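You operate a simulated robot arm through the tools that you are given. There is no shell and no other tool.

Carry out the task below with a simulated robot arm. There is one attempt and no reset: what you move stays moved.

Task
Take the blue block on the top of the grey workbench and put it away on the top of the low cabinet. Then take the small cylinder labelled "35" from the top of the grey workbench and put it on the top of the low cabinet. Then put the yellow filter from the top of the low cabinet on the top of the wall bench. Then open the left door of the low cabinet, put the blue spool from the shelf in the low cabinet on the top of the low cabinet and shut the door again. Then take the grey torch and put it on the grey slate. Then put the oil bottle on the top of the gear bench away on the high shelf over the gauge board. Keep to this order. Set down upright: small cylinder, oil bottle.
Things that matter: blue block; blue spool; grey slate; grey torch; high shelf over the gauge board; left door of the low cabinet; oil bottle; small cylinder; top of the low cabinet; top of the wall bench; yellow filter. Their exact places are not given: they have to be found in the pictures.

Only the result counts: the job must be done as asked and must still hold three seconds after the hand-in. Knocking over, shifting, dropping, spilling or breaking anything else fails it.

Robot
A 7-joint arm with a fingered hand on a trunk, on a base that drives. Base frame: it is fixed to the floor where the robot stands at the start and does not move with it; the origin is under the middle of the robot, x ahead of it, y to its left, z up; the surface under the hand at the start is at about z = 850. Units: mm, rad, N and s.
Its first joint turns from -2.897 to 2.897 rad. Places, roughly: blue block (5x11x4 cm) [900, 0, 900]; blue spool (7x7x5 cm) [1500, 400, 400]; grey slate [-1250, 500, 1000]; grey torch [0, -3000, 1000]; high shelf over the gauge board (24x92 cm) [3120, -3240, 1660]; left door of the low cabinet [1600, 400, 300]; oil bottle [0, -3250, 1000]; small cylinder [1000, -250, 1000]; top of the low cabinet [1400, 200, 600]; top of the wall bench [300, 2200, 900]; yellow filter (7x7x5 cm) [1500, -100, 600]. Payload 4 kg.
The tool frame sits at the grasp point between the pads (the TCP): z along the fingers, y along the line on which they close. The tips reach 30 mm beyond it. Largest opening 104 mm; the body of the gripper starts 35 mm behind the TCP. The gripper is a hand of 4 fingers: y runs from the thumb to the fingers, the wrist lies at [-15, -113, -190] in the tool frame, and closing takes about 1.5 s.
Orientation is that of the tool frame in the base frame, as [roll, pitch, yaw] about the fixed x, y, z axes, in that order (R = Rz(yaw) Ry(pitch) Rx(roll)). With the fingers straight down and the wrist toward the robot, the tool's x, y and z point along [0, 1, 0], [1, 0, 0] and [0, 0, -1] of the base frame.

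Tools
- The arm moves only by the tool send_rows. Its argument "motion" is a list of rows, each a list of 6 numbers: the turn, a rotation vector about the tool's x, y, z in rad, then the shift along the tool's x, y, z in mm. In form: [[rx, ry, rz, x, y, z], ...]. A call has 1 to 20 rows; each row shifts and turns the commanded pose from where the row before left it, along the tool's axes as they then stand. "fingers" is the gripper command, from -1 (shut) to 1 (fully open), values between in proportion, set as the call begins (left out, the last holds). Each row takes 0.2 s and may step no farther than 50 mm and 0.15 rad from the row before; otherwise, or with a gripper value out of range, the whole call is refused. Where a pose cannot be reached the arm comes as near as it can. A force on the tool above 40 N (or 10 N above the force at the start of the call, whichever is more), or a blocked arm, ends the call early, and 0.2 s more pass. Each finger travels about 153 mm/s and halts on what it meets, pressing with about 29 N; the grip force reading is that of the motor and also rises with nothing between the fingers. The clock runs only during rows and for 0.2 s after the last one: add rows that do not move to give the fingers time. The reply holds the time, the measured pose of the TCP, the force on the tool along the base axes, the opening and the grip force, in the units named above and with some noise, with the torque about the TCP (base axes, N m) and any sound that the robot's microphone picked up.
- Cameras (640 x 400 px; columns grow to the right, rows downward): "scene" is now at [327, 162, 1278.3]; the picture's right is [-0.40, -0.91, 0.00], its down [-0.17, 0.08, -0.98] and it looks along [0.90, -0.40, -0.19] (base axes); focal length 251 px, centre (320, 200). "wrist" rides on the gripper at [61, -92, -130] in the tool frame; the picture's right is [-0.81, 0.28, -0.52], its down [-0.53, -0.71, 0.46] and it looks along [-0.24, 0.64, 0.72] (tool axes); focal length 275 px, centre (320, 200).
- snapshot(camera): a new picture of that camera. It takes no simulated time.
- steer(legs): drives the robot by 1 to 6 legs, each [ahead, left, turn to the left] in mm, mm and rad, along the robot's own axes; the way and the turn of a leg run together, so that a leg with both is an arc; at most 1500 mm and 3.142 rad a leg. The arm and the cameras ride along, it lands a little off, and it stops where it bumps. It gives what a move gives.
- set_fingers(index, middle, ring, thumb_bend, thumb_turn): sets how far each is bent, from 0 (flat) to 1 (curled in); at 0.3 the hand is open as for a grip, at 0.7 the pads meet at the TCP. One left out holds its place. A second passes; each finger stops where it meets its share of the squeeze, and holds until it gets a number again. A gripper value or a shape takes the hand back. It gives what a move gives, with no picture; readings hold the bend of each and the force on the fingers (four entries, about 0 where the hand has none), thumb and palm. thumb_turn goes from beside the hand (0) to across from the fingers (1), as for a grip.
- set_grasp(shape): the hand has 4 fingers and takes this shape, open, in about a second: jaw (thumb against the fingers, like two jaws); tri (thumb and two fingers); tip (a fingertip pinch); poke (one finger out to press); point (the index stretched); flat (the hand flat); cup (the hand cupped); fist (a fist). The gripper value then closes the fingers along that shape, each until it touches; the sizes above hold for jaw. It gives what a move gives, with no picture.
- head_to(pan, tilt): turns the head with the scene camera to pan (to the left, within 2.496 rad either way) and tilt (down, from -0.506 to 1.204), counted from straight ahead of the robot. It gives what a move gives.
- pixel_to_xyz(camera, pixels): for up to 12 pixels [column, row] of the newest picture of that camera ("zoom" is the newest enlarged one), the place [x, y, z] in the base frame of the surface seen there, good to about 3 mm, but the place of the scene camera against the robot may be out by one fixed shift of up to 12 mm in any direction. It takes no simulated time.
- inspect(camera, box): a new picture of the part [left, top, right, bottom] of that camera's present view, enlarged. It takes no simulated time.
- hand_in(): hands the job in; it is judged then, once.

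Leave the gripper open and the arm clear of the work at the hand-in unless told otherwise.

The tools are called by a JSON object that holds its "method" and its "body". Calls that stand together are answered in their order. send_rows: Moves the arm, as the interface text tells. Its arguments: {"type":"object","properties":{"motion":{"type":"array","items":{"type":"array","items":{"type":"number"}}},"fingers":{"type":"number"}},"required":["motion"]} The other tools are called the same way: set_grasp (shape) gives the hand a shape; set_fingers (index, middle, ring, thumb_bend, thumb_turn) moves the fingers one by one; steer (legs) drives the base; head_to (pan, tilt) turns the head that bears the scene camera; snapshot (camera) takes a picture; pixel_to_xyz (camera, pixels) gives the place of the surface under pixels of a picture; inspect (camera, box) takes an enlarged picture of a part of a camera's view; hand_in () hands the job in.

At the start:

```text
time: 0.0
position: [698.9, -228.1, 1258.4]
tool_rot: [3.141, -0.002, 1.57]
ft_force: [0.0, -0.8, 0.6]
torque: [-0.02, -0.01, -0.01]
finger_gap: 103.7
grip_force: 0.2
shape: jaw
bend: [0.3, 0.3, 0.3, 0.3, 0.98]
finger forces: [0.0, 0.1, 0.0, 0.0, 0.0, 0.0]
robot x, y, heading: [3.7, 2.1, -0.002]
head pan, tilt: [-0.415, 0.19]
```

scene: 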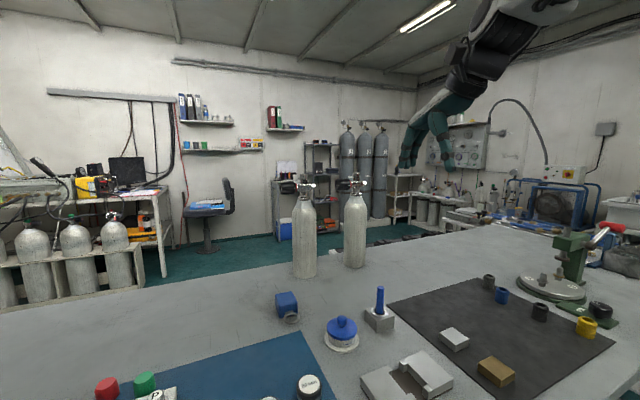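
wrist: 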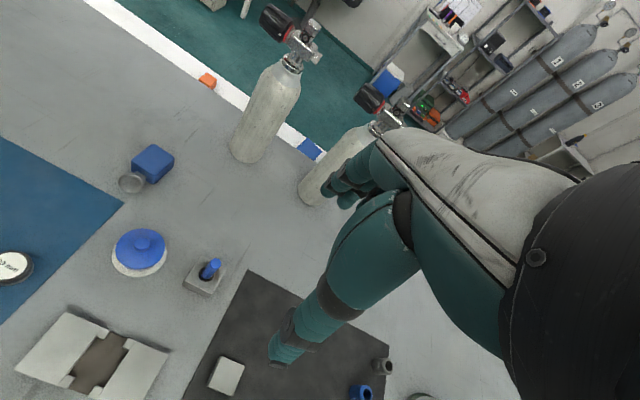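

I see a grey workbench ahead with tanks and small parts. First I look around by turning the head to find all the places.

{"method": "head_to", "body": {"pan": 0.0, "tilt": 0.6}}

{"method": "snapshot", "body": {"camera": "scene"}}

```text
time: 0.9
position: [699.6, -228.6, 1259.2]
tool_rot: [3.141, 0.001, 1.571]
ft_force: [0.0, 0.2, 0.2]
torque: [-0.03, 0.02, 0.05]
finger_gap: 104.0
grip_force: 0.0
shape: jaw
bend: [0.3, 0.3, 0.3, 0.3, 0.98]
finger forces: [0.0, 0.1, 0.1, 0.1, 0.1, 0.0]
robot x, y, heading: [-1.3, 3.4, -0.001]
head pan, tilt: [0.0, 0.6]
```

```text
taken
```

scene: 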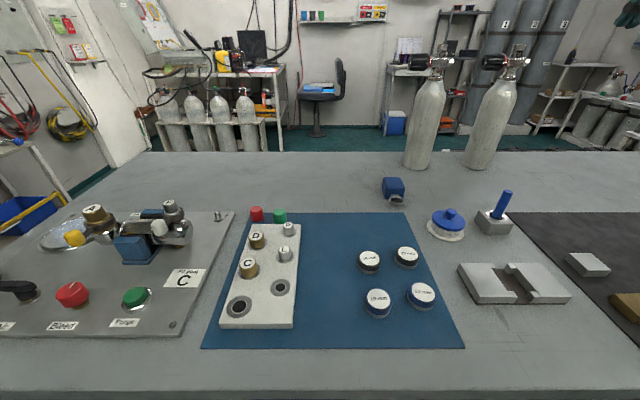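

The head now looks ahead. I enlarge parts of the bench to identify things.

{"method": "inspect", "body": {"camera": "scene", "box": [0, 180, 240, 350]}}

{"method": "inspect", "body": {"camera": "scene", "box": [200, 160, 440, 350]}}

{"method": "inspect", "body": {"camera": "scene", "box": [400, 120, 640, 320]}}

{"method": "pixel_to_xyz", "body": {"camera": "scene", "pixels": [[393, 190], [400, 160], [320, 300], [135, 250], [450, 220], [500, 200], [220, 160], [300, 370], [310, 150], [370, 120], [230, 110]]}}

```text
2.35 times, centred on (120, 265) of scene
```

zoom: 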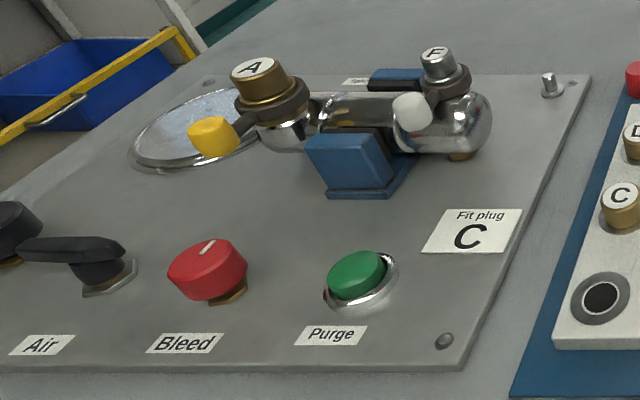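

```text
2.11 times, centred on (320, 255) of scene
```

zoom: 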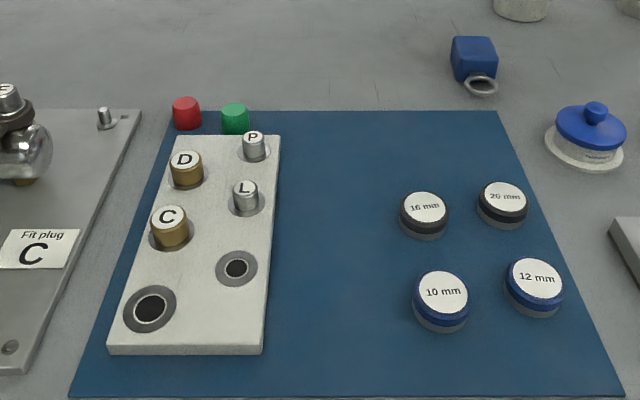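

```text
2.00 times, centred on (520, 220) of scene
```

zoom: 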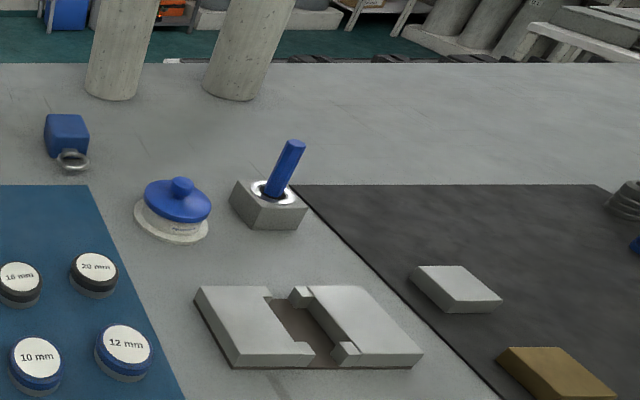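

```text
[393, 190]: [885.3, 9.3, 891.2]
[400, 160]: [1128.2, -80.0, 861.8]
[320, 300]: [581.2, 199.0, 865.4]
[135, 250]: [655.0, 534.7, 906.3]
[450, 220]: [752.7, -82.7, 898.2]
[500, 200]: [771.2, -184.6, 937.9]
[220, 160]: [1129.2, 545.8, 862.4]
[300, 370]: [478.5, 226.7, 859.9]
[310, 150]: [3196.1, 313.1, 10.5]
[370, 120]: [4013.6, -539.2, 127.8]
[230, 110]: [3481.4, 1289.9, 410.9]
```

The blue thing with a ring at (393,190) matches the blue block. The two pale tanks may bear the labels; I look at them and around.

{"method": "inspect", "body": {"camera": "scene", "box": [380, 30, 560, 180]}}

{"method": "head_to", "body": {"pan": -0.7, "tilt": 0.5}}

{"method": "snapshot", "body": {"camera": "scene"}}

{"method": "inspect", "body": {"camera": "wrist", "box": [220, 0, 440, 200]}}

```text
2.67 times, centred on (470, 105) of scene
```

zoom: 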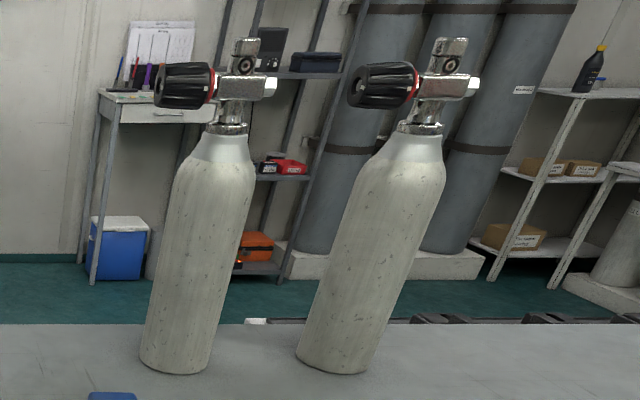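

```text
time: 1.9
position: [701.2, -230.2, 1259.6]
tool_rot: [-3.141, 0.001, 1.57]
ft_force: [-0.2, -0.3, -0.2]
torque: [0.01, -0.01, 0.0]
finger_gap: 103.4
grip_force: 0.1
shape: jaw
bend: [0.3, 0.3, 0.3, 0.3, 0.98]
finger forces: [0.0, 0.0, 0.0, 0.1, 0.0, 0.0]
robot x, y, heading: [-1.0, 1.3, -0.004]
head pan, tilt: [-0.7, 0.499]
```

```text
taken
```

scene: 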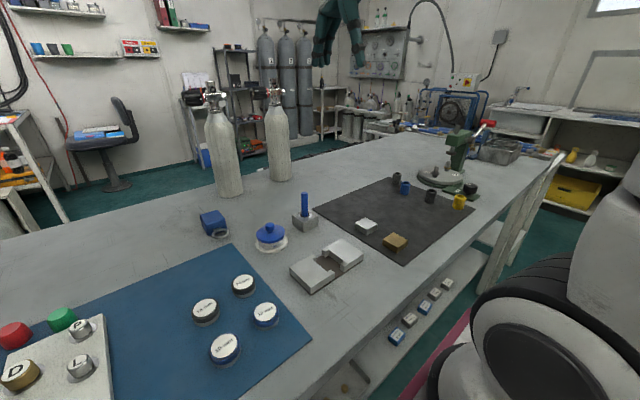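

```text
2.00 times, centred on (330, 100) of wrist
```

zoom: 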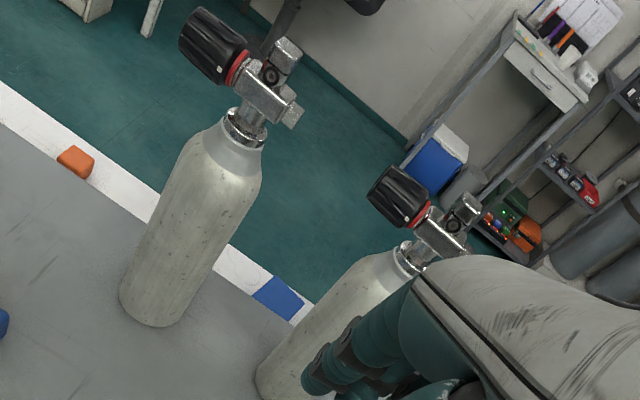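

Beyond the bench a white strip (low cabinet top) shows in the wrist picture. The labels of the two tanks aren't visible from this side. I keep looking around the room.

{"method": "head_to", "body": {"pan": -1.5, "tilt": 0.3}}

{"method": "snapshot", "body": {"camera": "scene"}}

{"method": "head_to", "body": {"pan": -2.4, "tilt": 0.3}}

{"method": "snapshot", "body": {"camera": "scene"}}

{"method": "head_to", "body": {"pan": 2.4, "tilt": 0.3}}

{"method": "snapshot", "body": {"camera": "scene"}}

{"method": "head_to", "body": {"pan": 1.5, "tilt": 0.3}}

{"method": "snapshot", "body": {"camera": "scene"}}

{"method": "head_to", "body": {"pan": 0.7, "tilt": 0.3}}

{"method": "snapshot", "body": {"camera": "scene"}}

```text
time: 3.1
position: [700.6, -228.2, 1258.3]
tool_rot: [3.141, 0.0, 1.572]
ft_force: [0.8, -0.3, 0.0]
torque: [-0.01, -0.01, 0.0]
finger_gap: 103.5
grip_force: 0.1
shape: jaw
bend: [0.3, 0.3, 0.3, 0.3, 0.98]
finger forces: [0.1, 0.0, 0.1, 0.0, 0.0, 0.1]
robot x, y, heading: [-0.9, 1.6, 0.001]
head pan, tilt: [-1.499, 0.3]
```

```text
taken
```

scene: 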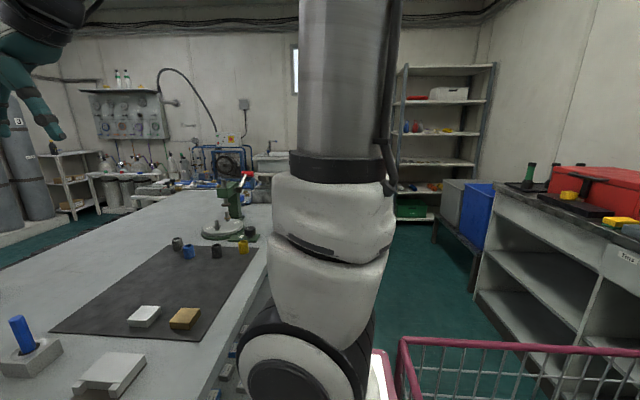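

```text
time: 4.3
position: [699.7, -229.5, 1259.3]
tool_rot: [-3.141, -0.001, 1.572]
ft_force: [-0.4, 0.6, -0.3]
torque: [-0.01, -0.01, 0.03]
finger_gap: 103.9
grip_force: 0.1
shape: jaw
bend: [0.3, 0.3, 0.3, 0.3, 0.98]
finger forces: [0.0, 0.0, 0.1, 0.1, 0.0, 0.1]
robot x, y, heading: [4.8, 1.8, 0.003]
head pan, tilt: [-2.4, 0.3]
```

```text
taken
```

scene: 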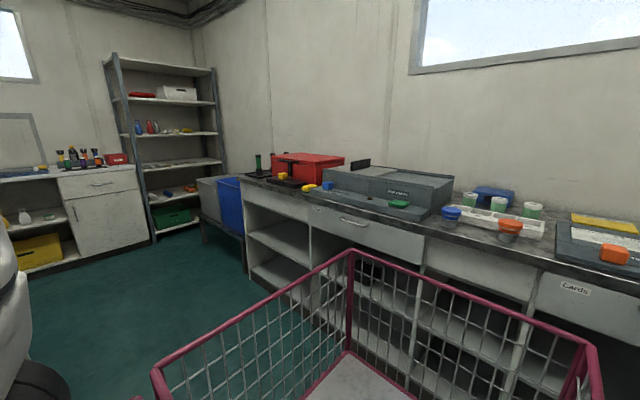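

```text
time: 8.1
position: [699.8, -227.9, 1258.3]
tool_rot: [-3.142, 0.0, 1.571]
ft_force: [-0.7, 0.3, 0.3]
torque: [-0.04, -0.03, 0.03]
finger_gap: 103.6
grip_force: 0.2
shape: jaw
bend: [0.3, 0.3, 0.3, 0.3, 0.98]
finger forces: [0.0, 0.0, 0.0, 0.0, 0.0, 0.0]
robot x, y, heading: [0.6, -1.4, -0.002]
head pan, tilt: [2.4, 0.3]
```

```text
taken
```

scene: 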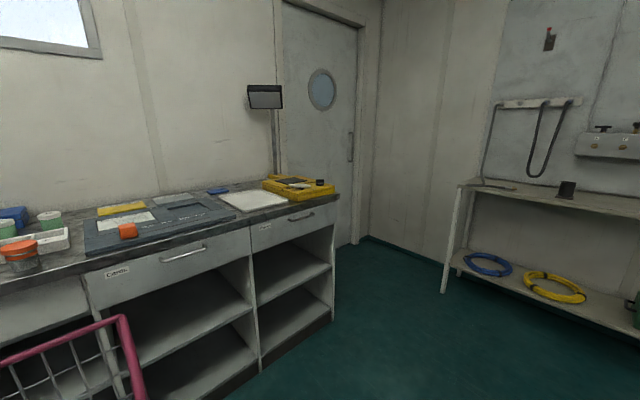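

```text
time: 9.3
position: [700.2, -229.7, 1259.0]
tool_rot: [3.142, 0.0, 1.57]
ft_force: [-0.7, -0.6, 0.1]
torque: [-0.02, 0.01, 0.0]
finger_gap: 103.9
grip_force: 0.2
shape: jaw
bend: [0.3, 0.3, 0.3, 0.3, 0.98]
finger forces: [0.1, 0.0, 0.1, 0.1, 0.1, 0.1]
robot x, y, heading: [0.5, 2.9, -0.001]
head pan, tilt: [1.499, 0.3]
```

```text
taken
```

scene: 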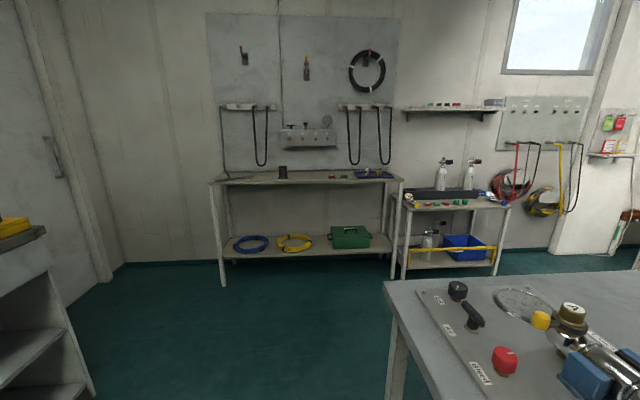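

```text
time: 10.4
position: [699.6, -228.2, 1259.4]
tool_rot: [3.141, -0.001, 1.571]
ft_force: [-0.8, 0.4, 0.4]
torque: [0.01, 0.0, 0.01]
finger_gap: 103.7
grip_force: 0.1
shape: jaw
bend: [0.3, 0.3, 0.3, 0.3, 0.98]
finger forces: [0.0, 0.0, 0.0, 0.0, 0.1, 0.1]
robot x, y, heading: [-0.2, 1.0, -0.0]
head pan, tilt: [0.7, 0.3]
```

```text
taken
```

scene: 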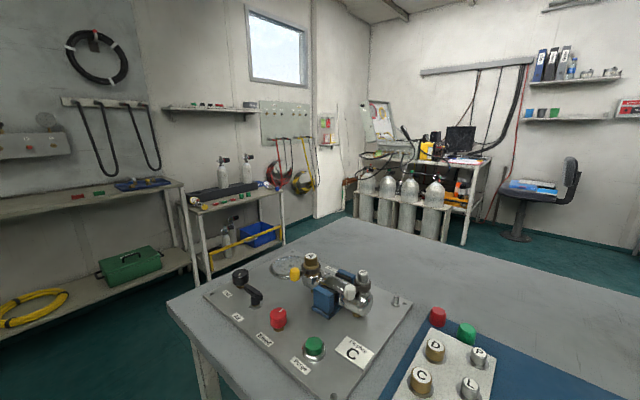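

I see: left wall bench, the workbench, the back bench with slates behind me, and a pink trolley/basket nearby. I measure points for a map, starting with this view.

{"method": "pixel_to_xyz", "body": {"camera": "scene", "pixels": [[170, 302], [350, 220], [210, 395], [150, 185], [80, 200], [270, 200], [365, 200], [440, 210], [150, 330], [340, 250], [520, 190], [510, 240]]}}

{"method": "head_to", "body": {"pan": 1.5, "tilt": 0.3}}

{"method": "snapshot", "body": {"camera": "scene"}}

{"method": "pixel_to_xyz", "body": {"camera": "scene", "pixels": [[215, 184], [400, 180], [300, 178], [300, 184], [223, 280], [392, 275], [405, 275], [505, 210], [282, 172], [340, 177], [387, 290], [30, 240]]}}

{"method": "inspect", "body": {"camera": "scene", "box": [200, 100, 420, 260]}}

{"method": "head_to", "body": {"pan": 2.4, "tilt": 0.4}}

{"method": "snapshot", "body": {"camera": "scene"}}

{"method": "pixel_to_xyz", "body": {"camera": "scene", "pixels": [[130, 190], [160, 170], [230, 165], [270, 170], [180, 220], [100, 195], [50, 215], [330, 180], [60, 235], [110, 290], [250, 260], [120, 330]]}}

{"method": "inspect", "body": {"camera": "scene", "box": [0, 120, 350, 280]}}

```text
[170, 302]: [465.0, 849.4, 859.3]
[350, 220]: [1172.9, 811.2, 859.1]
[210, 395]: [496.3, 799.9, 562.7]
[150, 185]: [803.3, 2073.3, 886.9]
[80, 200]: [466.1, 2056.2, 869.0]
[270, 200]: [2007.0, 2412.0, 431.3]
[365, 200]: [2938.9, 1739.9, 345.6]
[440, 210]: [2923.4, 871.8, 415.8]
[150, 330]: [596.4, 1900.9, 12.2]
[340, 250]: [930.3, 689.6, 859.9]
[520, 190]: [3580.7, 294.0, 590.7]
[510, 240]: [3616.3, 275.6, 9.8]
```

```text
time: 11.5
position: [700.6, -229.6, 1259.7]
tool_rot: [3.141, 0.001, 1.572]
ft_force: [-0.4, -0.6, -0.8]
torque: [-0.01, 0.04, 0.02]
finger_gap: 103.9
grip_force: 0.1
shape: jaw
bend: [0.3, 0.3, 0.3, 0.3, 0.98]
finger forces: [0.0, 0.0, 0.0, 0.0, 0.0, 0.0]
robot x, y, heading: [1.6, 1.0, -0.0]
head pan, tilt: [1.499, 0.3]
```

```text
taken
```

scene: 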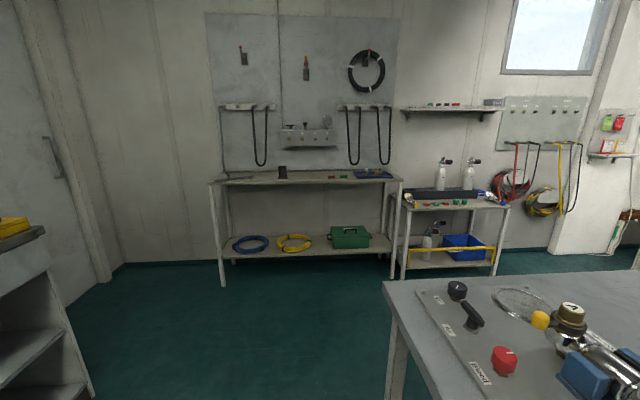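

```text
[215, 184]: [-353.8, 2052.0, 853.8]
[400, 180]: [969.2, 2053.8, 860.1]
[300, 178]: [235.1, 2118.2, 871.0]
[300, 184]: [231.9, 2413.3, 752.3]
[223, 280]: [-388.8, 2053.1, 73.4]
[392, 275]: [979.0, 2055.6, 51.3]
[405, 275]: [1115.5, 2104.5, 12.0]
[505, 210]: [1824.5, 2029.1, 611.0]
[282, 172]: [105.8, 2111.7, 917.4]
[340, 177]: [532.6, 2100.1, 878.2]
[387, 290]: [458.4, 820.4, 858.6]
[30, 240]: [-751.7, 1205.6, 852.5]
```

```text
2.50 times, centred on (310, 180) of scene
```

zoom: 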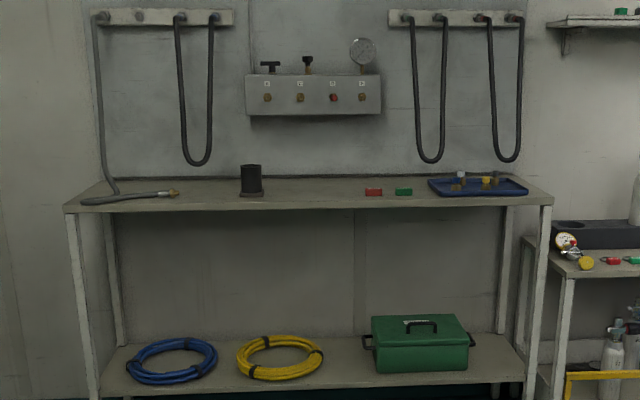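

```text
time: 12.7
position: [700.6, -228.4, 1260.7]
tool_rot: [3.141, -0.002, 1.571]
ft_force: [0.3, 0.3, -0.1]
torque: [0.0, -0.02, 0.01]
finger_gap: 103.7
grip_force: 0.0
shape: jaw
bend: [0.3, 0.3, 0.3, 0.3, 0.98]
finger forces: [0.0, 0.0, 0.0, 0.0, 0.1, 0.0]
robot x, y, heading: [1.0, -1.3, 0.008]
head pan, tilt: [2.4, 0.4]
```

```text
taken
```

scene: 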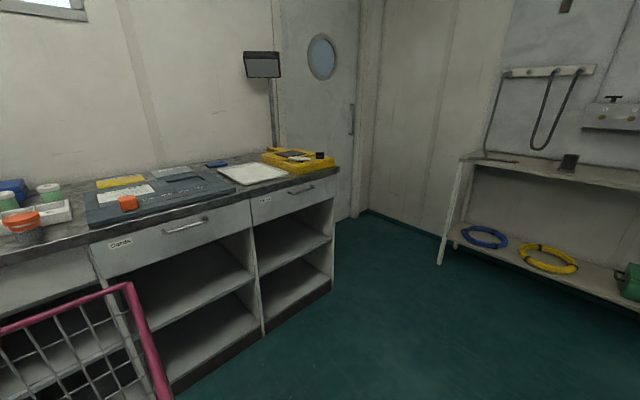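

```text
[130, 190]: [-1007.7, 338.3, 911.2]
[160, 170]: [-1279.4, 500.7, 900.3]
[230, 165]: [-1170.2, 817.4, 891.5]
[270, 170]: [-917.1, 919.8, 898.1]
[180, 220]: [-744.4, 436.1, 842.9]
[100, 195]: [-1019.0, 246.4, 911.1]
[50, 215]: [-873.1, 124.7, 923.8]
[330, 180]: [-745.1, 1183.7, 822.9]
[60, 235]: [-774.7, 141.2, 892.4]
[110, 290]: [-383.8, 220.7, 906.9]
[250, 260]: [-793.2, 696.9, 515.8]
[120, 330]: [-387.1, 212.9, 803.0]
```

```text
1.83 times, centred on (175, 200) of scene
```

zoom: 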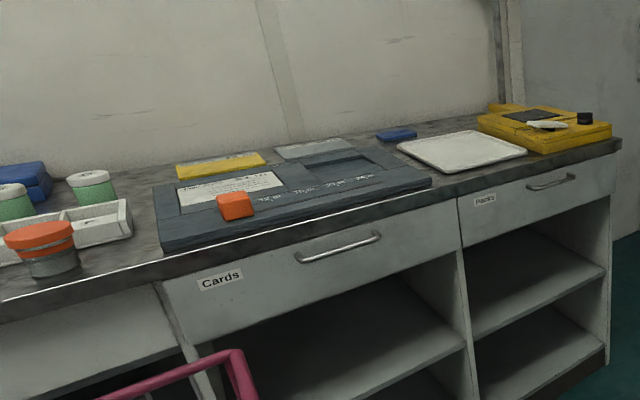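

The grey slate is likely the small grey board behind the card tray, around [-1280,500,900]. Now I measure the right side.

{"method": "head_to", "body": {"pan": -2.2, "tilt": 0.6}}

{"method": "snapshot", "body": {"camera": "scene"}}

{"method": "pixel_to_xyz", "body": {"camera": "scene", "pixels": [[40, 340], [350, 190], [600, 300], [230, 260], [330, 140], [100, 150], [350, 340]]}}

{"method": "head_to", "body": {"pan": -1.75, "tilt": 0.25}}

{"method": "snapshot", "body": {"camera": "scene"}}

{"method": "inspect", "body": {"camera": "scene", "box": [260, 60, 640, 300]}}

{"method": "pixel_to_xyz", "body": {"camera": "scene", "pixels": [[300, 180], [300, 220], [350, 230], [420, 230], [460, 200], [120, 200]]}}

{"method": "head_to", "body": {"pan": -1.1, "tilt": 0.2}}

{"method": "snapshot", "body": {"camera": "scene"}}

{"method": "inspect", "body": {"camera": "scene", "box": [0, 80, 320, 280]}}

{"method": "inspect", "body": {"camera": "scene", "box": [320, 80, 640, 280]}}

```text
time: 16.4
position: [700.9, -228.4, 1260.0]
tool_rot: [-3.142, 0.0, 1.572]
ft_force: [-0.1, 0.0, 0.0]
torque: [0.0, -0.03, 0.0]
finger_gap: 103.5
grip_force: 0.1
shape: jaw
bend: [0.3, 0.3, 0.3, 0.3, 0.98]
finger forces: [0.0, 0.1, 0.0, 0.1, 0.0, 0.0]
robot x, y, heading: [1.4, -0.8, 0.005]
head pan, tilt: [-2.201, 0.6]
```

```text
taken
```

scene: 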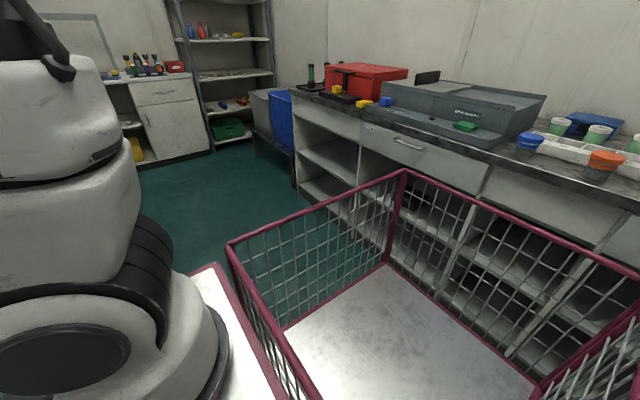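

```text
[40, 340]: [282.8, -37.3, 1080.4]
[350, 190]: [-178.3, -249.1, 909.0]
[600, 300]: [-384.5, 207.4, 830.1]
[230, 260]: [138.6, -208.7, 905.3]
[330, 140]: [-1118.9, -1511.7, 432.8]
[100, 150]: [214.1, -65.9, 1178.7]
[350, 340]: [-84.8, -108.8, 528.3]
```

```text
time: 17.3
position: [700.1, -228.4, 1260.3]
tool_rot: [3.142, -0.001, 1.57]
ft_force: [-0.9, -0.5, 0.4]
torque: [0.01, -0.02, -0.02]
finger_gap: 103.7
grip_force: 0.0
shape: jaw
bend: [0.3, 0.3, 0.3, 0.3, 0.98]
finger forces: [0.0, 0.0, 0.0, 0.0, 0.0, 0.0]
robot x, y, heading: [0.6, -2.2, 0.001]
head pan, tilt: [-1.751, 0.25]
```

```text
taken
```

scene: 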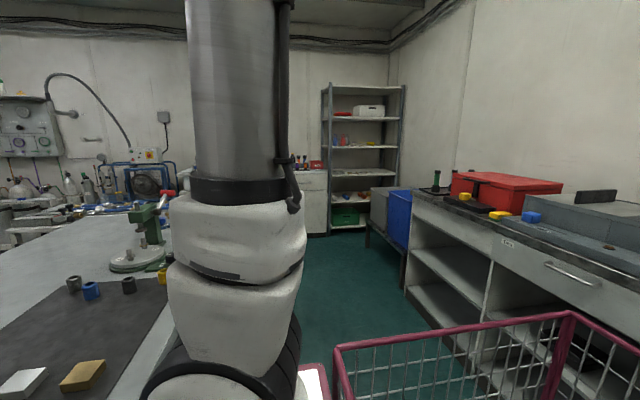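

```text
1.67 times, centred on (450, 180) of scene
```

zoom: 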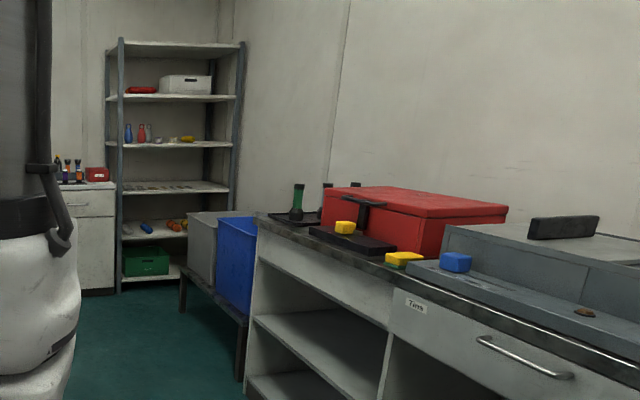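

```text
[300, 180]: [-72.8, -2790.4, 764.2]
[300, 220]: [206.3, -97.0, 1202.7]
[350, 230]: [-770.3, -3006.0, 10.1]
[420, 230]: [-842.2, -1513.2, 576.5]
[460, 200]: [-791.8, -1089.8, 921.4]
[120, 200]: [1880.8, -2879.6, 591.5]
```

```text
time: 18.3
position: [700.0, -228.0, 1260.1]
tool_rot: [-3.141, -0.002, 1.571]
ft_force: [0.1, 0.0, 0.0]
torque: [-0.02, -0.01, -0.02]
finger_gap: 103.8
grip_force: 0.0
shape: jaw
bend: [0.3, 0.3, 0.3, 0.3, 0.98]
finger forces: [0.0, 0.0, 0.1, 0.1, 0.1, 0.2]
robot x, y, heading: [-2.5, 1.1, 0.002]
head pan, tilt: [-1.1, 0.201]
```

```text
taken
```

scene: 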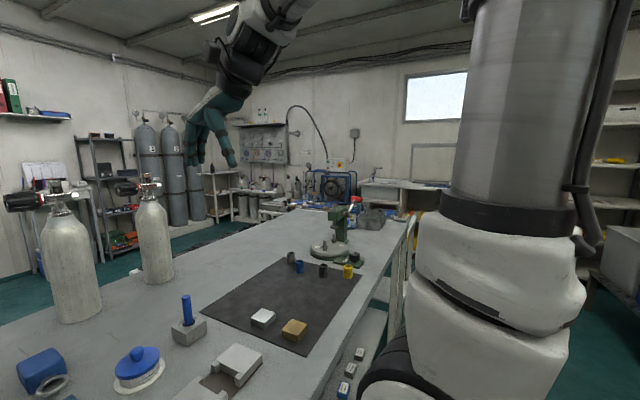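

```text
2.00 times, centred on (160, 180) of scene
```

zoom: 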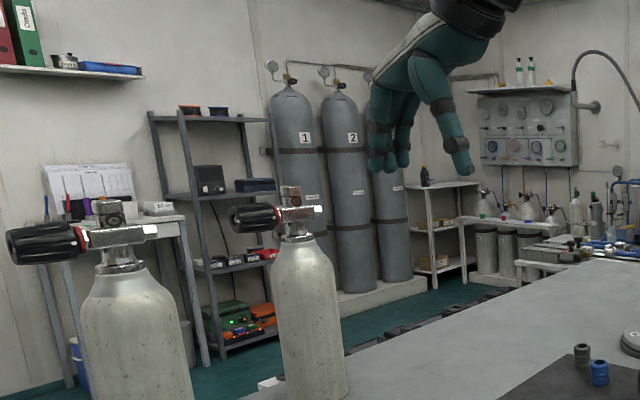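

```text
2.00 times, centred on (480, 180) of scene
```

zoom: 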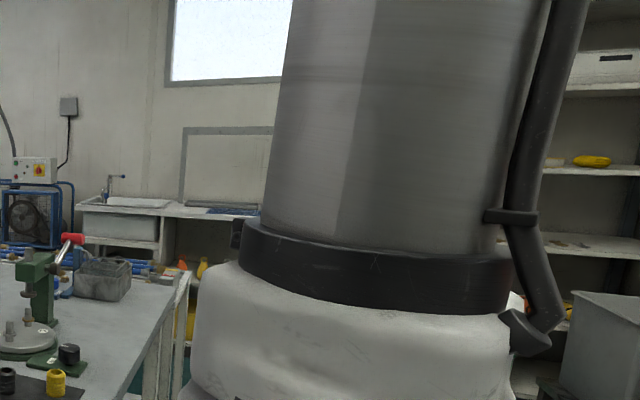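

The pink basket is part of my own robot. Now I study the blue block with the wrist camera, near (150,165).

{"method": "inspect", "body": {"camera": "wrist", "box": [90, 120, 210, 210]}}

{"method": "pixel_to_xyz", "body": {"camera": "zoom", "pixels": [[330, 130], [400, 180], [440, 170], [320, 200], [260, 200], [350, 280], [200, 300], [260, 320], [240, 290], [360, 360], [100, 200], [330, 160]]}}

```text
4.44 times, centred on (150, 165) of wrist
```

zoom: 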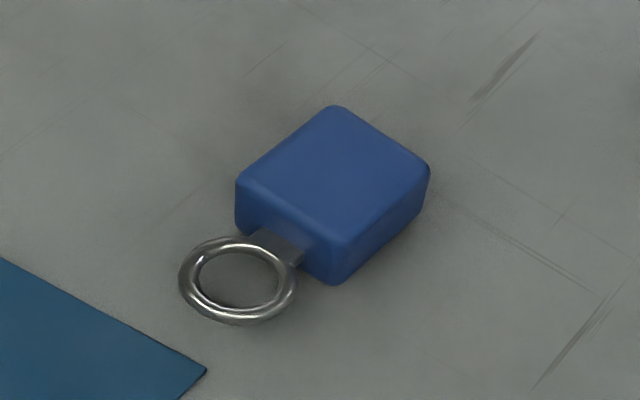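

```text
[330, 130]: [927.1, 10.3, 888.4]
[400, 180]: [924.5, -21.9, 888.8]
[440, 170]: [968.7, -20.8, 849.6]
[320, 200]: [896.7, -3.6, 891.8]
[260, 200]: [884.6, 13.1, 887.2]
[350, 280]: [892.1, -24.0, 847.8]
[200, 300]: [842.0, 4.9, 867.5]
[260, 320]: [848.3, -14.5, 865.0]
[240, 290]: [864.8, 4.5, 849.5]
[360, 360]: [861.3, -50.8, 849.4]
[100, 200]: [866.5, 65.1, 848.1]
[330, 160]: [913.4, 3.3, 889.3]
```

I query the corners of the block's top face.

{"method": "pixel_to_xyz", "body": {"camera": "zoom", "pixels": [[332, 112], [424, 170], [243, 184], [335, 232], [335, 240], [335, 270], [265, 245], [180, 270], [240, 322], [292, 270], [290, 150], [380, 205]]}}

```text
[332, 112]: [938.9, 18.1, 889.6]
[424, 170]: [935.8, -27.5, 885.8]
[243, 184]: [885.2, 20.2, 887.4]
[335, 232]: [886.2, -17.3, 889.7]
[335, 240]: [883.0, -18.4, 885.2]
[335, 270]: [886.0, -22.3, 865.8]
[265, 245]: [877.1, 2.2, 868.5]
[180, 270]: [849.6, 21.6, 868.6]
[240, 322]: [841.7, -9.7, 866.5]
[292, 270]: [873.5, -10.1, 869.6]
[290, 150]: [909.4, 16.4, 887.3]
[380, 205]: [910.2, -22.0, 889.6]
```

Block body: x 881–943, y −27…22, top z 889, bench 849 (the scene camera reads ~12 mm high). I measure the tanks with the wrist camera before moving.

{"method": "snapshot", "body": {"camera": "wrist"}}

{"method": "pixel_to_xyz", "body": {"camera": "wrist", "pixels": [[232, 150], [245, 160], [265, 130], [287, 72], [310, 55], [270, 20], [305, 200], [340, 160], [375, 100], [208, 80], [310, 150], [290, 138]]}}

```text
taken
```

wrist: 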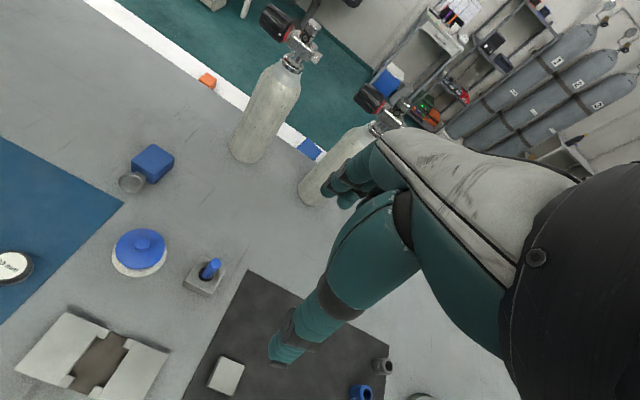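

```text
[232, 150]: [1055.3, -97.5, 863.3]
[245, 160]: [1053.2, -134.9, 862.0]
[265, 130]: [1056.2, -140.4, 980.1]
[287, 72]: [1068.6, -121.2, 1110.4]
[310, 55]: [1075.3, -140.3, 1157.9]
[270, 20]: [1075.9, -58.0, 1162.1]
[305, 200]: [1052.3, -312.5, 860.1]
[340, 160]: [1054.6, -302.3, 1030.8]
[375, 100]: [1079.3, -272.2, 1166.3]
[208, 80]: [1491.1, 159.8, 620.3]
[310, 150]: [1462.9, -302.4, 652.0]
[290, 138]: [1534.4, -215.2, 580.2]
```

Tanks stand at x≈1100, y≈−130 and −310; low cabinet top is near z 600 beyond. I turn the hand by +90° about its z so it closes across the block's 50 mm width (base y).

{"method": "send_rows", "body": {"motion": [[0, 0, 0.1428, 0, 0, 0], [0, 0, 0.1428, 0, 0, 0], [0, 0, 0.1428, 0, 0, 0], [0, 0, 0.1428, 0, 0, 0], [0, 0, 0.1428, 0, 0, 0], [0, 0, 0.1428, 0, 0, 0], [0, 0, 0.1428, 0, 0, 0], [0, 0, 0.1428, 0, 0, 0], [0, 0, 0.1428, 0, 0, 0], [0, 0, 0.1428, 0, 0, 0], [0, 0, 0.1428, 0, 0, 0]], "fingers": 1}}

{"method": "snapshot", "body": {"camera": "wrist"}}

```text
time: 20.7
position: [699.8, -228.3, 1258.6]
tool_rot: [-3.141, -0.001, 0.0]
ft_force: [-0.9, -0.3, 0.3]
torque: [0.01, 0.01, 0.0]
finger_gap: 103.3
grip_force: 0.0
shape: jaw
bend: [0.3, 0.3, 0.3, 0.3, 0.98]
finger forces: [0.0, 0.1, 0.1, 0.0, 0.0, 0.1]
robot x, y, heading: [-2.6, -3.0, -0.0]
head pan, tilt: [-1.1, 0.201]
```

```text
taken
```

wrist: 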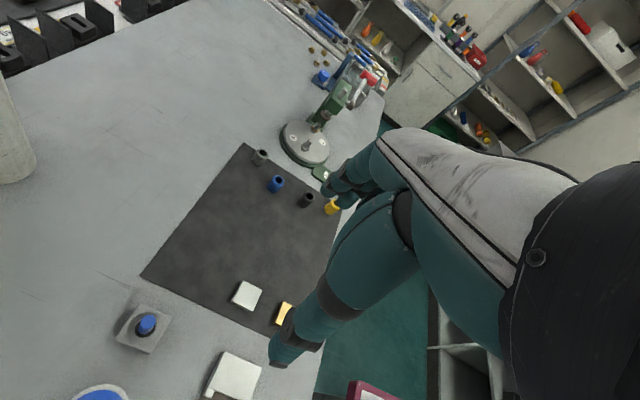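

The turn worked (yaw 0: tool x = base x, tool y = −base y). I move over the block and down to z≈1000.

{"method": "send_rows", "body": {"motion": [[0, 0, 0, 30.3, -32.1, 0], [0, 0, 0, 30.3, -32.1, 0], [0, 0, 0, 30.3, -32.1, 0], [0, 0, 0, 30.3, -32.1, 0], [0, 0, 0, 30.3, -32.1, 0], [0, 0, 0, 30.3, -32.1, 0], [0, 0, 0, 30.3, -32.1, 0], [0, 0, 0, 0, 0, 43], [0, 0, 0, 0, 0, 43], [0, 0, 0, 0, 0, 43], [0, 0, 0, 0, 0, 43], [0, 0, 0, 0, 0, 43], [0, 0, 0, 0, 0, 43]], "fingers": 1}}

{"method": "snapshot", "body": {"camera": "wrist"}}

{"method": "head_to", "body": {"pan": 0, "tilt": 0.6}}

{"method": "snapshot", "body": {"camera": "scene"}}

```text
time: 23.5
position: [912.1, -5.6, 1000.0]
tool_rot: [3.141, 0.003, -0.001]
ft_force: [0.7, 0.0, 1.1]
torque: [0.02, -0.02, 0.0]
finger_gap: 103.7
grip_force: 0.1
shape: jaw
bend: [0.3, 0.3, 0.3, 0.3, 0.98]
finger forces: [0.0, 0.0, 0.1, 0.0, 0.0, 0.0]
robot x, y, heading: [0.6, 2.9, -0.002]
head pan, tilt: [-1.1, 0.201]
```

```text
taken
```

wrist: 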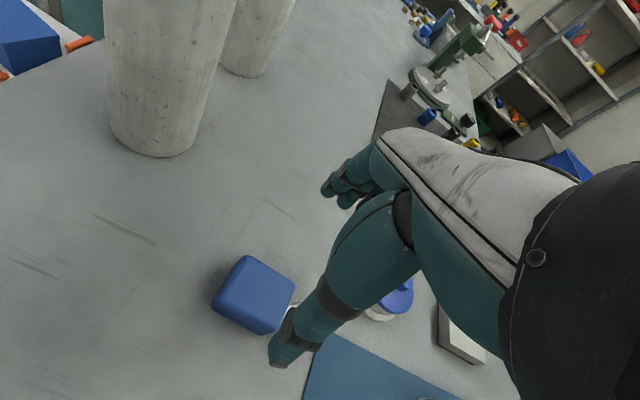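

```text
time: 24.9
position: [912.5, -4.0, 1001.2]
tool_rot: [-3.141, -0.001, 0.0]
ft_force: [-0.8, 0.2, -0.3]
torque: [-0.01, 0.03, 0.01]
finger_gap: 103.8
grip_force: 0.1
shape: jaw
bend: [0.3, 0.3, 0.3, 0.3, 0.98]
finger forces: [0.0, 0.0, 0.0, 0.0, 0.1, 0.1]
robot x, y, heading: [0.6, -0.5, 0.003]
head pan, tilt: [0.0, 0.6]
```

```text
taken
```

scene: 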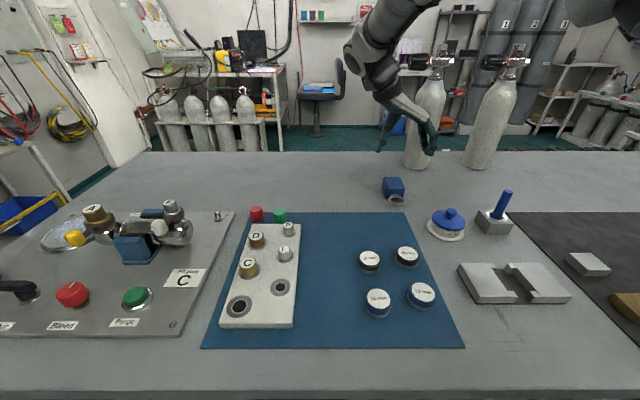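

The block shows at (255,295) in the wrist picture. I recheck its corner positions from here.

{"method": "pixel_to_xyz", "body": {"camera": "wrist", "pixels": [[246, 258], [292, 284], [216, 298], [262, 328], [252, 292], [150, 150], [175, 60], [250, 40]]}}

```text
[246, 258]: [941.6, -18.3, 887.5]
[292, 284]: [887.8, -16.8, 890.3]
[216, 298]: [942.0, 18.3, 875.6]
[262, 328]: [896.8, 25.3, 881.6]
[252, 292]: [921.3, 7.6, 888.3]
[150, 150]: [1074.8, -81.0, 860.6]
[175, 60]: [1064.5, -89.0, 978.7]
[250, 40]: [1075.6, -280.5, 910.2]
```

The block is centred near y≈0. I lower to z≈884 and close.

{"method": "send_rows", "body": {"motion": [[0, 0, 0, 0, -3, 30], [0, 0, 0, 0, 0, 30], [0, 0, 0, 0, 0, 30], [0, 0, 0, 0, 0, 26]], "fingers": 1}}

{"method": "snapshot", "body": {"camera": "wrist"}}

{"method": "inspect", "body": {"camera": "scene", "box": [340, 120, 460, 220]}}

```text
time: 25.9
position: [912.7, -1.3, 885.0]
tool_rot: [-3.14, -0.001, 0.001]
ft_force: [0.9, 0.2, -0.7]
torque: [0.0, -0.04, -0.01]
finger_gap: 103.9
grip_force: 0.0
shape: jaw
bend: [0.3, 0.3, 0.3, 0.3, 0.98]
finger forces: [0.0, 0.1, 0.0, 0.0, 0.1, 0.0]
robot x, y, heading: [4.1, -0.4, -0.001]
head pan, tilt: [0.0, 0.6]
```

```text
taken
```

wrist: 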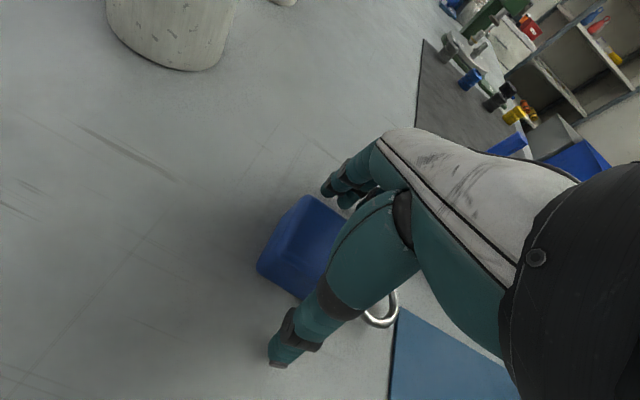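

```text
4.00 times, centred on (400, 170) of scene
```

zoom: 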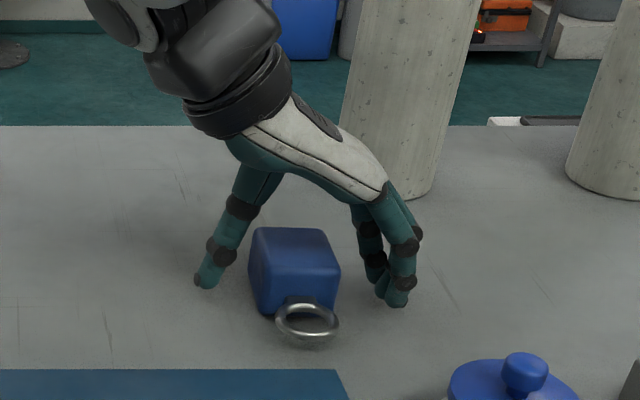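

The hand straddles the block with thumb left and fingers right. I close and wait.

{"method": "send_rows", "body": {"motion": [[0, 0, 0, 0, 0, 0], [0, 0, 0, 0, 0, 0], [0, 0, 0, 0, 0, 0], [0, 0, 0, 0, 0, 0], [0, 0, 0, 0, 0, 0], [0, 0, 0, 0, 0, 0], [0, 0, 0, 0, 0, 0], [0, 0, 0, 0, 0, 0], [0, 0, 0, 0, 0, 0]], "fingers": -1}}

{"method": "send_rows", "body": {"motion": [[0, 0, 0, 0, 0, -20], [0, 0, 0, 0, 0, -30], [0, 0, 0, 0, 0, -40], [0, 0, 0, 0, 0, -40]], "fingers": -1}}

{"method": "inspect", "body": {"camera": "scene", "box": [340, 80, 460, 220]}}

```text
time: 27.9
position: [913.6, -2.4, 885.5]
tool_rot: [3.14, -0.002, -0.001]
ft_force: [-0.3, -0.2, -1.5]
torque: [0.01, -0.01, 0.06]
finger_gap: 44.0
grip_force: 29.2
shape: jaw
bend: [0.74, 0.5, 0.48, 0.71, 1.0]
finger forces: [14.8, 7.9, 3.6, 0.0, 26.1, 0.1]
robot x, y, heading: [-1.2, -3.6, 0.004]
head pan, tilt: [0.0, 0.6]
```

```text
time: 28.9
position: [913.9, -0.4, 1015.1]
tool_rot: [3.141, 0.002, 0.001]
ft_force: [1.1, -0.1, -14.7]
torque: [-0.05, -0.01, -0.03]
finger_gap: 43.7
grip_force: 28.7
shape: jaw
bend: [0.74, 0.5, 0.49, 0.71, 1.0]
finger forces: [15.3, 7.4, 3.3, 0.1, 26.4, 0.0]
robot x, y, heading: [-4.4, 0.3, 0.004]
head pan, tilt: [0.0, 0.6]
```

```text
2.86 times, centred on (400, 150) of scene
```

zoom: 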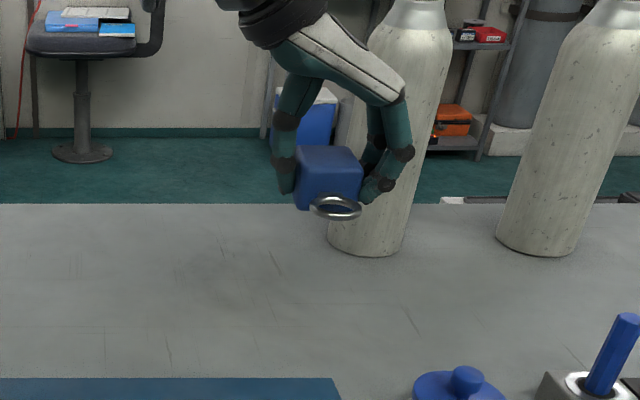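

The block is held (≈1.4 kg, grip 29 N). I draw the arm back and up for driving.

{"method": "send_rows", "body": {"motion": [[0, 0, 0, -30, 0, -30], [0, 0, 0, -30, 0, -30], [0, 0, 0, -30, 0, -30], [0, 0, 0, -30, 0, -30], [0, 0, 0, -30, 0, -30], [0, 0, 0, -30, 0, -30]], "fingers": -1}}

{"method": "head_to", "body": {"pan": 0.9, "tilt": 0.5}}

{"method": "snapshot", "body": {"camera": "scene"}}

{"method": "pixel_to_xyz", "body": {"camera": "scene", "pixels": [[200, 250], [300, 150], [260, 130], [350, 130], [60, 200], [100, 300], [400, 130], [230, 130]]}}

```text
time: 30.3
position: [733.7, -0.6, 1194.2]
tool_rot: [-3.141, 0.003, 0.001]
ft_force: [0.9, 0.3, -14.4]
torque: [-0.08, 0.0, -0.01]
finger_gap: 43.7
grip_force: 28.5
shape: jaw
bend: [0.74, 0.5, 0.5, 0.71, 0.99]
finger forces: [15.3, 7.5, 3.7, 0.1, 26.7, 0.0]
robot x, y, heading: [-0.4, -0.6, 0.006]
head pan, tilt: [0.0, 0.6]
```

```text
time: 31.5
position: [733.3, -2.5, 1195.4]
tool_rot: [-3.141, 0.001, 0.0]
ft_force: [0.5, 0.0, -12.8]
torque: [-0.03, 0.0, 0.03]
finger_gap: 43.9
grip_force: 29.0
shape: jaw
bend: [0.74, 0.5, 0.5, 0.71, 0.99]
finger forces: [15.5, 7.4, 3.8, 0.0, 26.7, 0.0]
robot x, y, heading: [-1.5, -0.8, -0.001]
head pan, tilt: [0.901, 0.499]
```

```text
taken
```

scene: 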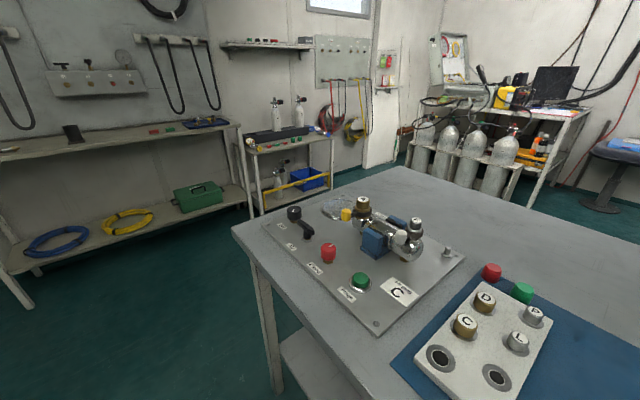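

```text
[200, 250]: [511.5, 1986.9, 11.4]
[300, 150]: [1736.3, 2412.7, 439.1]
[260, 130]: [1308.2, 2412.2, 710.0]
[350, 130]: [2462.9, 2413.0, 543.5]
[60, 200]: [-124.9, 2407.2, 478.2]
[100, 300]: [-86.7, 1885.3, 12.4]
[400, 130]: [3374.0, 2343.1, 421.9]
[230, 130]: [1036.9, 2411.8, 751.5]
```

The way left is clear: bench end at y≈850, wall bench front at y≈2050. I drive left 1430 mm.

{"method": "steer", "body": {"legs": [[0, 1430, 0]]}}

{"method": "head_to", "body": {"pan": 0.0, "tilt": 0.5}}

{"method": "snapshot", "body": {"camera": "scene"}}

{"method": "pixel_to_xyz", "body": {"camera": "scene", "pixels": [[320, 200], [320, 250], [400, 150], [250, 150], [200, 200], [480, 200], [420, 300], [320, 120]]}}

```text
time: 38.6
position: [732.9, 1436.8, 1194.1]
tool_rot: [-3.141, 0.001, 0.0]
ft_force: [-0.1, -0.6, -13.1]
torque: [-0.01, -0.05, 0.03]
finger_gap: 43.6
grip_force: 28.6
shape: jaw
bend: [0.74, 0.5, 0.5, 0.71, 0.99]
finger forces: [15.3, 7.5, 3.7, 0.0, 26.7, 0.0]
robot x, y, heading: [1.1, 1441.0, 0.0]
head pan, tilt: [0.901, 0.499]
```

```text
time: 39.8
position: [733.4, 1438.4, 1194.8]
tool_rot: [3.141, 0.0, 0.0]
ft_force: [0.3, -1.0, -12.4]
torque: [0.0, 0.0, -0.02]
finger_gap: 43.6
grip_force: 28.7
shape: jaw
bend: [0.74, 0.5, 0.5, 0.71, 0.99]
finger forces: [15.4, 7.5, 3.8, 0.0, 26.7, 0.1]
robot x, y, heading: [-2.4, 1436.0, -0.004]
head pan, tilt: [0.0, 0.499]
```

```text
taken
```

scene: 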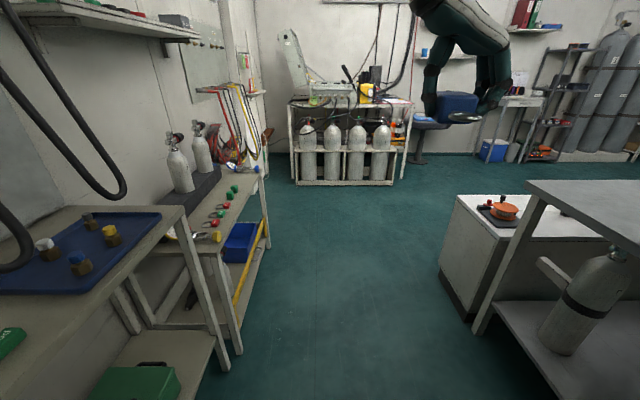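

```text
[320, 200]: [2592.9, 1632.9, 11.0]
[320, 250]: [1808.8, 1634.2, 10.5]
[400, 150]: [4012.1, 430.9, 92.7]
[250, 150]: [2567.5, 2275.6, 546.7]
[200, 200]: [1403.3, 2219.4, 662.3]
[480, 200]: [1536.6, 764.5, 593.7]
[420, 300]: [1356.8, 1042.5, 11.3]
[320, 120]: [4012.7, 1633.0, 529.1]
```

The low cabinet stands behind the bench at the right (white, orange part on top, (500,215)). I drive ahead 1500, then turn right by π, where the arm sweeps over the free side.

{"method": "steer", "body": {"legs": [[1450, 0, 0]]}}

{"method": "head_to", "body": {"pan": -1.0, "tilt": 0.5}}

{"method": "snapshot", "body": {"camera": "scene"}}

{"method": "pixel_to_xyz", "body": {"camera": "scene", "pixels": [[320, 200], [320, 250], [400, 150], [250, 150], [200, 200], [480, 200], [420, 300], [320, 120]]}}

```text
time: 47.0
position: [2188.2, 1421.6, 1195.6]
tool_rot: [-3.141, 0.0, -0.009]
ft_force: [-0.1, 0.6, -13.5]
torque: [-0.03, -0.04, -0.02]
finger_gap: 43.8
grip_force: 29.2
shape: jaw
bend: [0.74, 0.5, 0.5, 0.71, 0.99]
finger forces: [15.4, 7.4, 3.8, 0.0, 26.7, 0.1]
robot x, y, heading: [1458.4, 1437.8, -0.006]
head pan, tilt: [0.0, 0.499]
```

```text
time: 48.3
position: [2188.3, 1421.3, 1196.1]
tool_rot: [-3.14, 0.0, -0.012]
ft_force: [-0.4, -0.3, -12.9]
torque: [-0.03, 0.02, -0.02]
finger_gap: 43.6
grip_force: 29.6
shape: jaw
bend: [0.74, 0.5, 0.5, 0.71, 0.99]
finger forces: [15.4, 7.5, 3.7, 0.0, 26.7, 0.0]
robot x, y, heading: [1456.5, 1430.2, -0.012]
head pan, tilt: [-1.0, 0.499]
```

```text
taken
```

scene: 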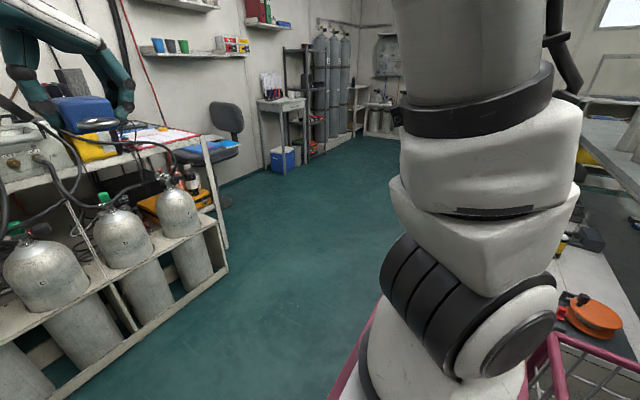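

```text
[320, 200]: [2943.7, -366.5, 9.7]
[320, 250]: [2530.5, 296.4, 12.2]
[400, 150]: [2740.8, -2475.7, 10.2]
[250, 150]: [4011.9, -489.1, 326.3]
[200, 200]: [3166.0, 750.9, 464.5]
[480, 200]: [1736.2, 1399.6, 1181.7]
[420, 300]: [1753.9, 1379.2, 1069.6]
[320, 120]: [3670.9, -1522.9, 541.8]
```

The corridor behind the cabinet is clear. I turn right by π.

{"method": "steer", "body": {"legs": [[0, 0, -3.13]]}}

{"method": "head_to", "body": {"pan": 1.0, "tilt": 0.6}}

{"method": "snapshot", "body": {"camera": "scene"}}

{"method": "pixel_to_xyz", "body": {"camera": "scene", "pixels": [[320, 200], [320, 250], [400, 150], [250, 150], [200, 200], [480, 200], [420, 300], [320, 120]]}}

```text
time: 56.0
position: [721.9, 1430.3, 1195.2]
tool_rot: [3.14, 0.005, 3.141]
ft_force: [-0.5, 0.2, -11.9]
torque: [0.04, -0.02, -0.03]
finger_gap: 43.9
grip_force: 28.9
shape: jaw
bend: [0.74, 0.5, 0.5, 0.71, 0.99]
finger forces: [15.3, 7.5, 3.6, 0.0, 26.4, 0.0]
robot x, y, heading: [1455.4, 1429.7, -3.137]
head pan, tilt: [-1.0, 0.499]
```

```text
time: 58.0
position: [722.4, 1430.6, 1195.0]
tool_rot: [-3.141, 0.001, -3.141]
ft_force: [-0.2, -0.4, -13.4]
torque: [0.01, 0.0, 0.01]
finger_gap: 43.8
grip_force: 29.1
shape: jaw
bend: [0.74, 0.5, 0.5, 0.71, 0.99]
finger forces: [15.2, 7.5, 3.5, 0.0, 26.4, 0.1]
robot x, y, heading: [1454.0, 1431.1, -3.139]
head pan, tilt: [1.0, 0.6]
```

```text
taken
```

scene: 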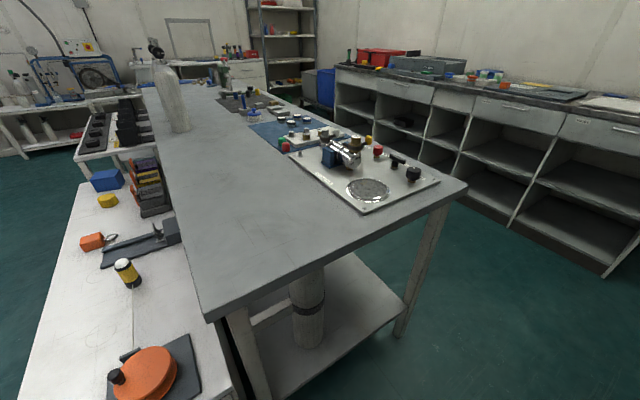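

```text
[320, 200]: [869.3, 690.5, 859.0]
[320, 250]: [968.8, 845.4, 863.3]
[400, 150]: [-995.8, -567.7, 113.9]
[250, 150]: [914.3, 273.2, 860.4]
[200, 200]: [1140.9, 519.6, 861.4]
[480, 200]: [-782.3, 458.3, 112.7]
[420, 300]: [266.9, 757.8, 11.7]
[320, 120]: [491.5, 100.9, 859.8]
```

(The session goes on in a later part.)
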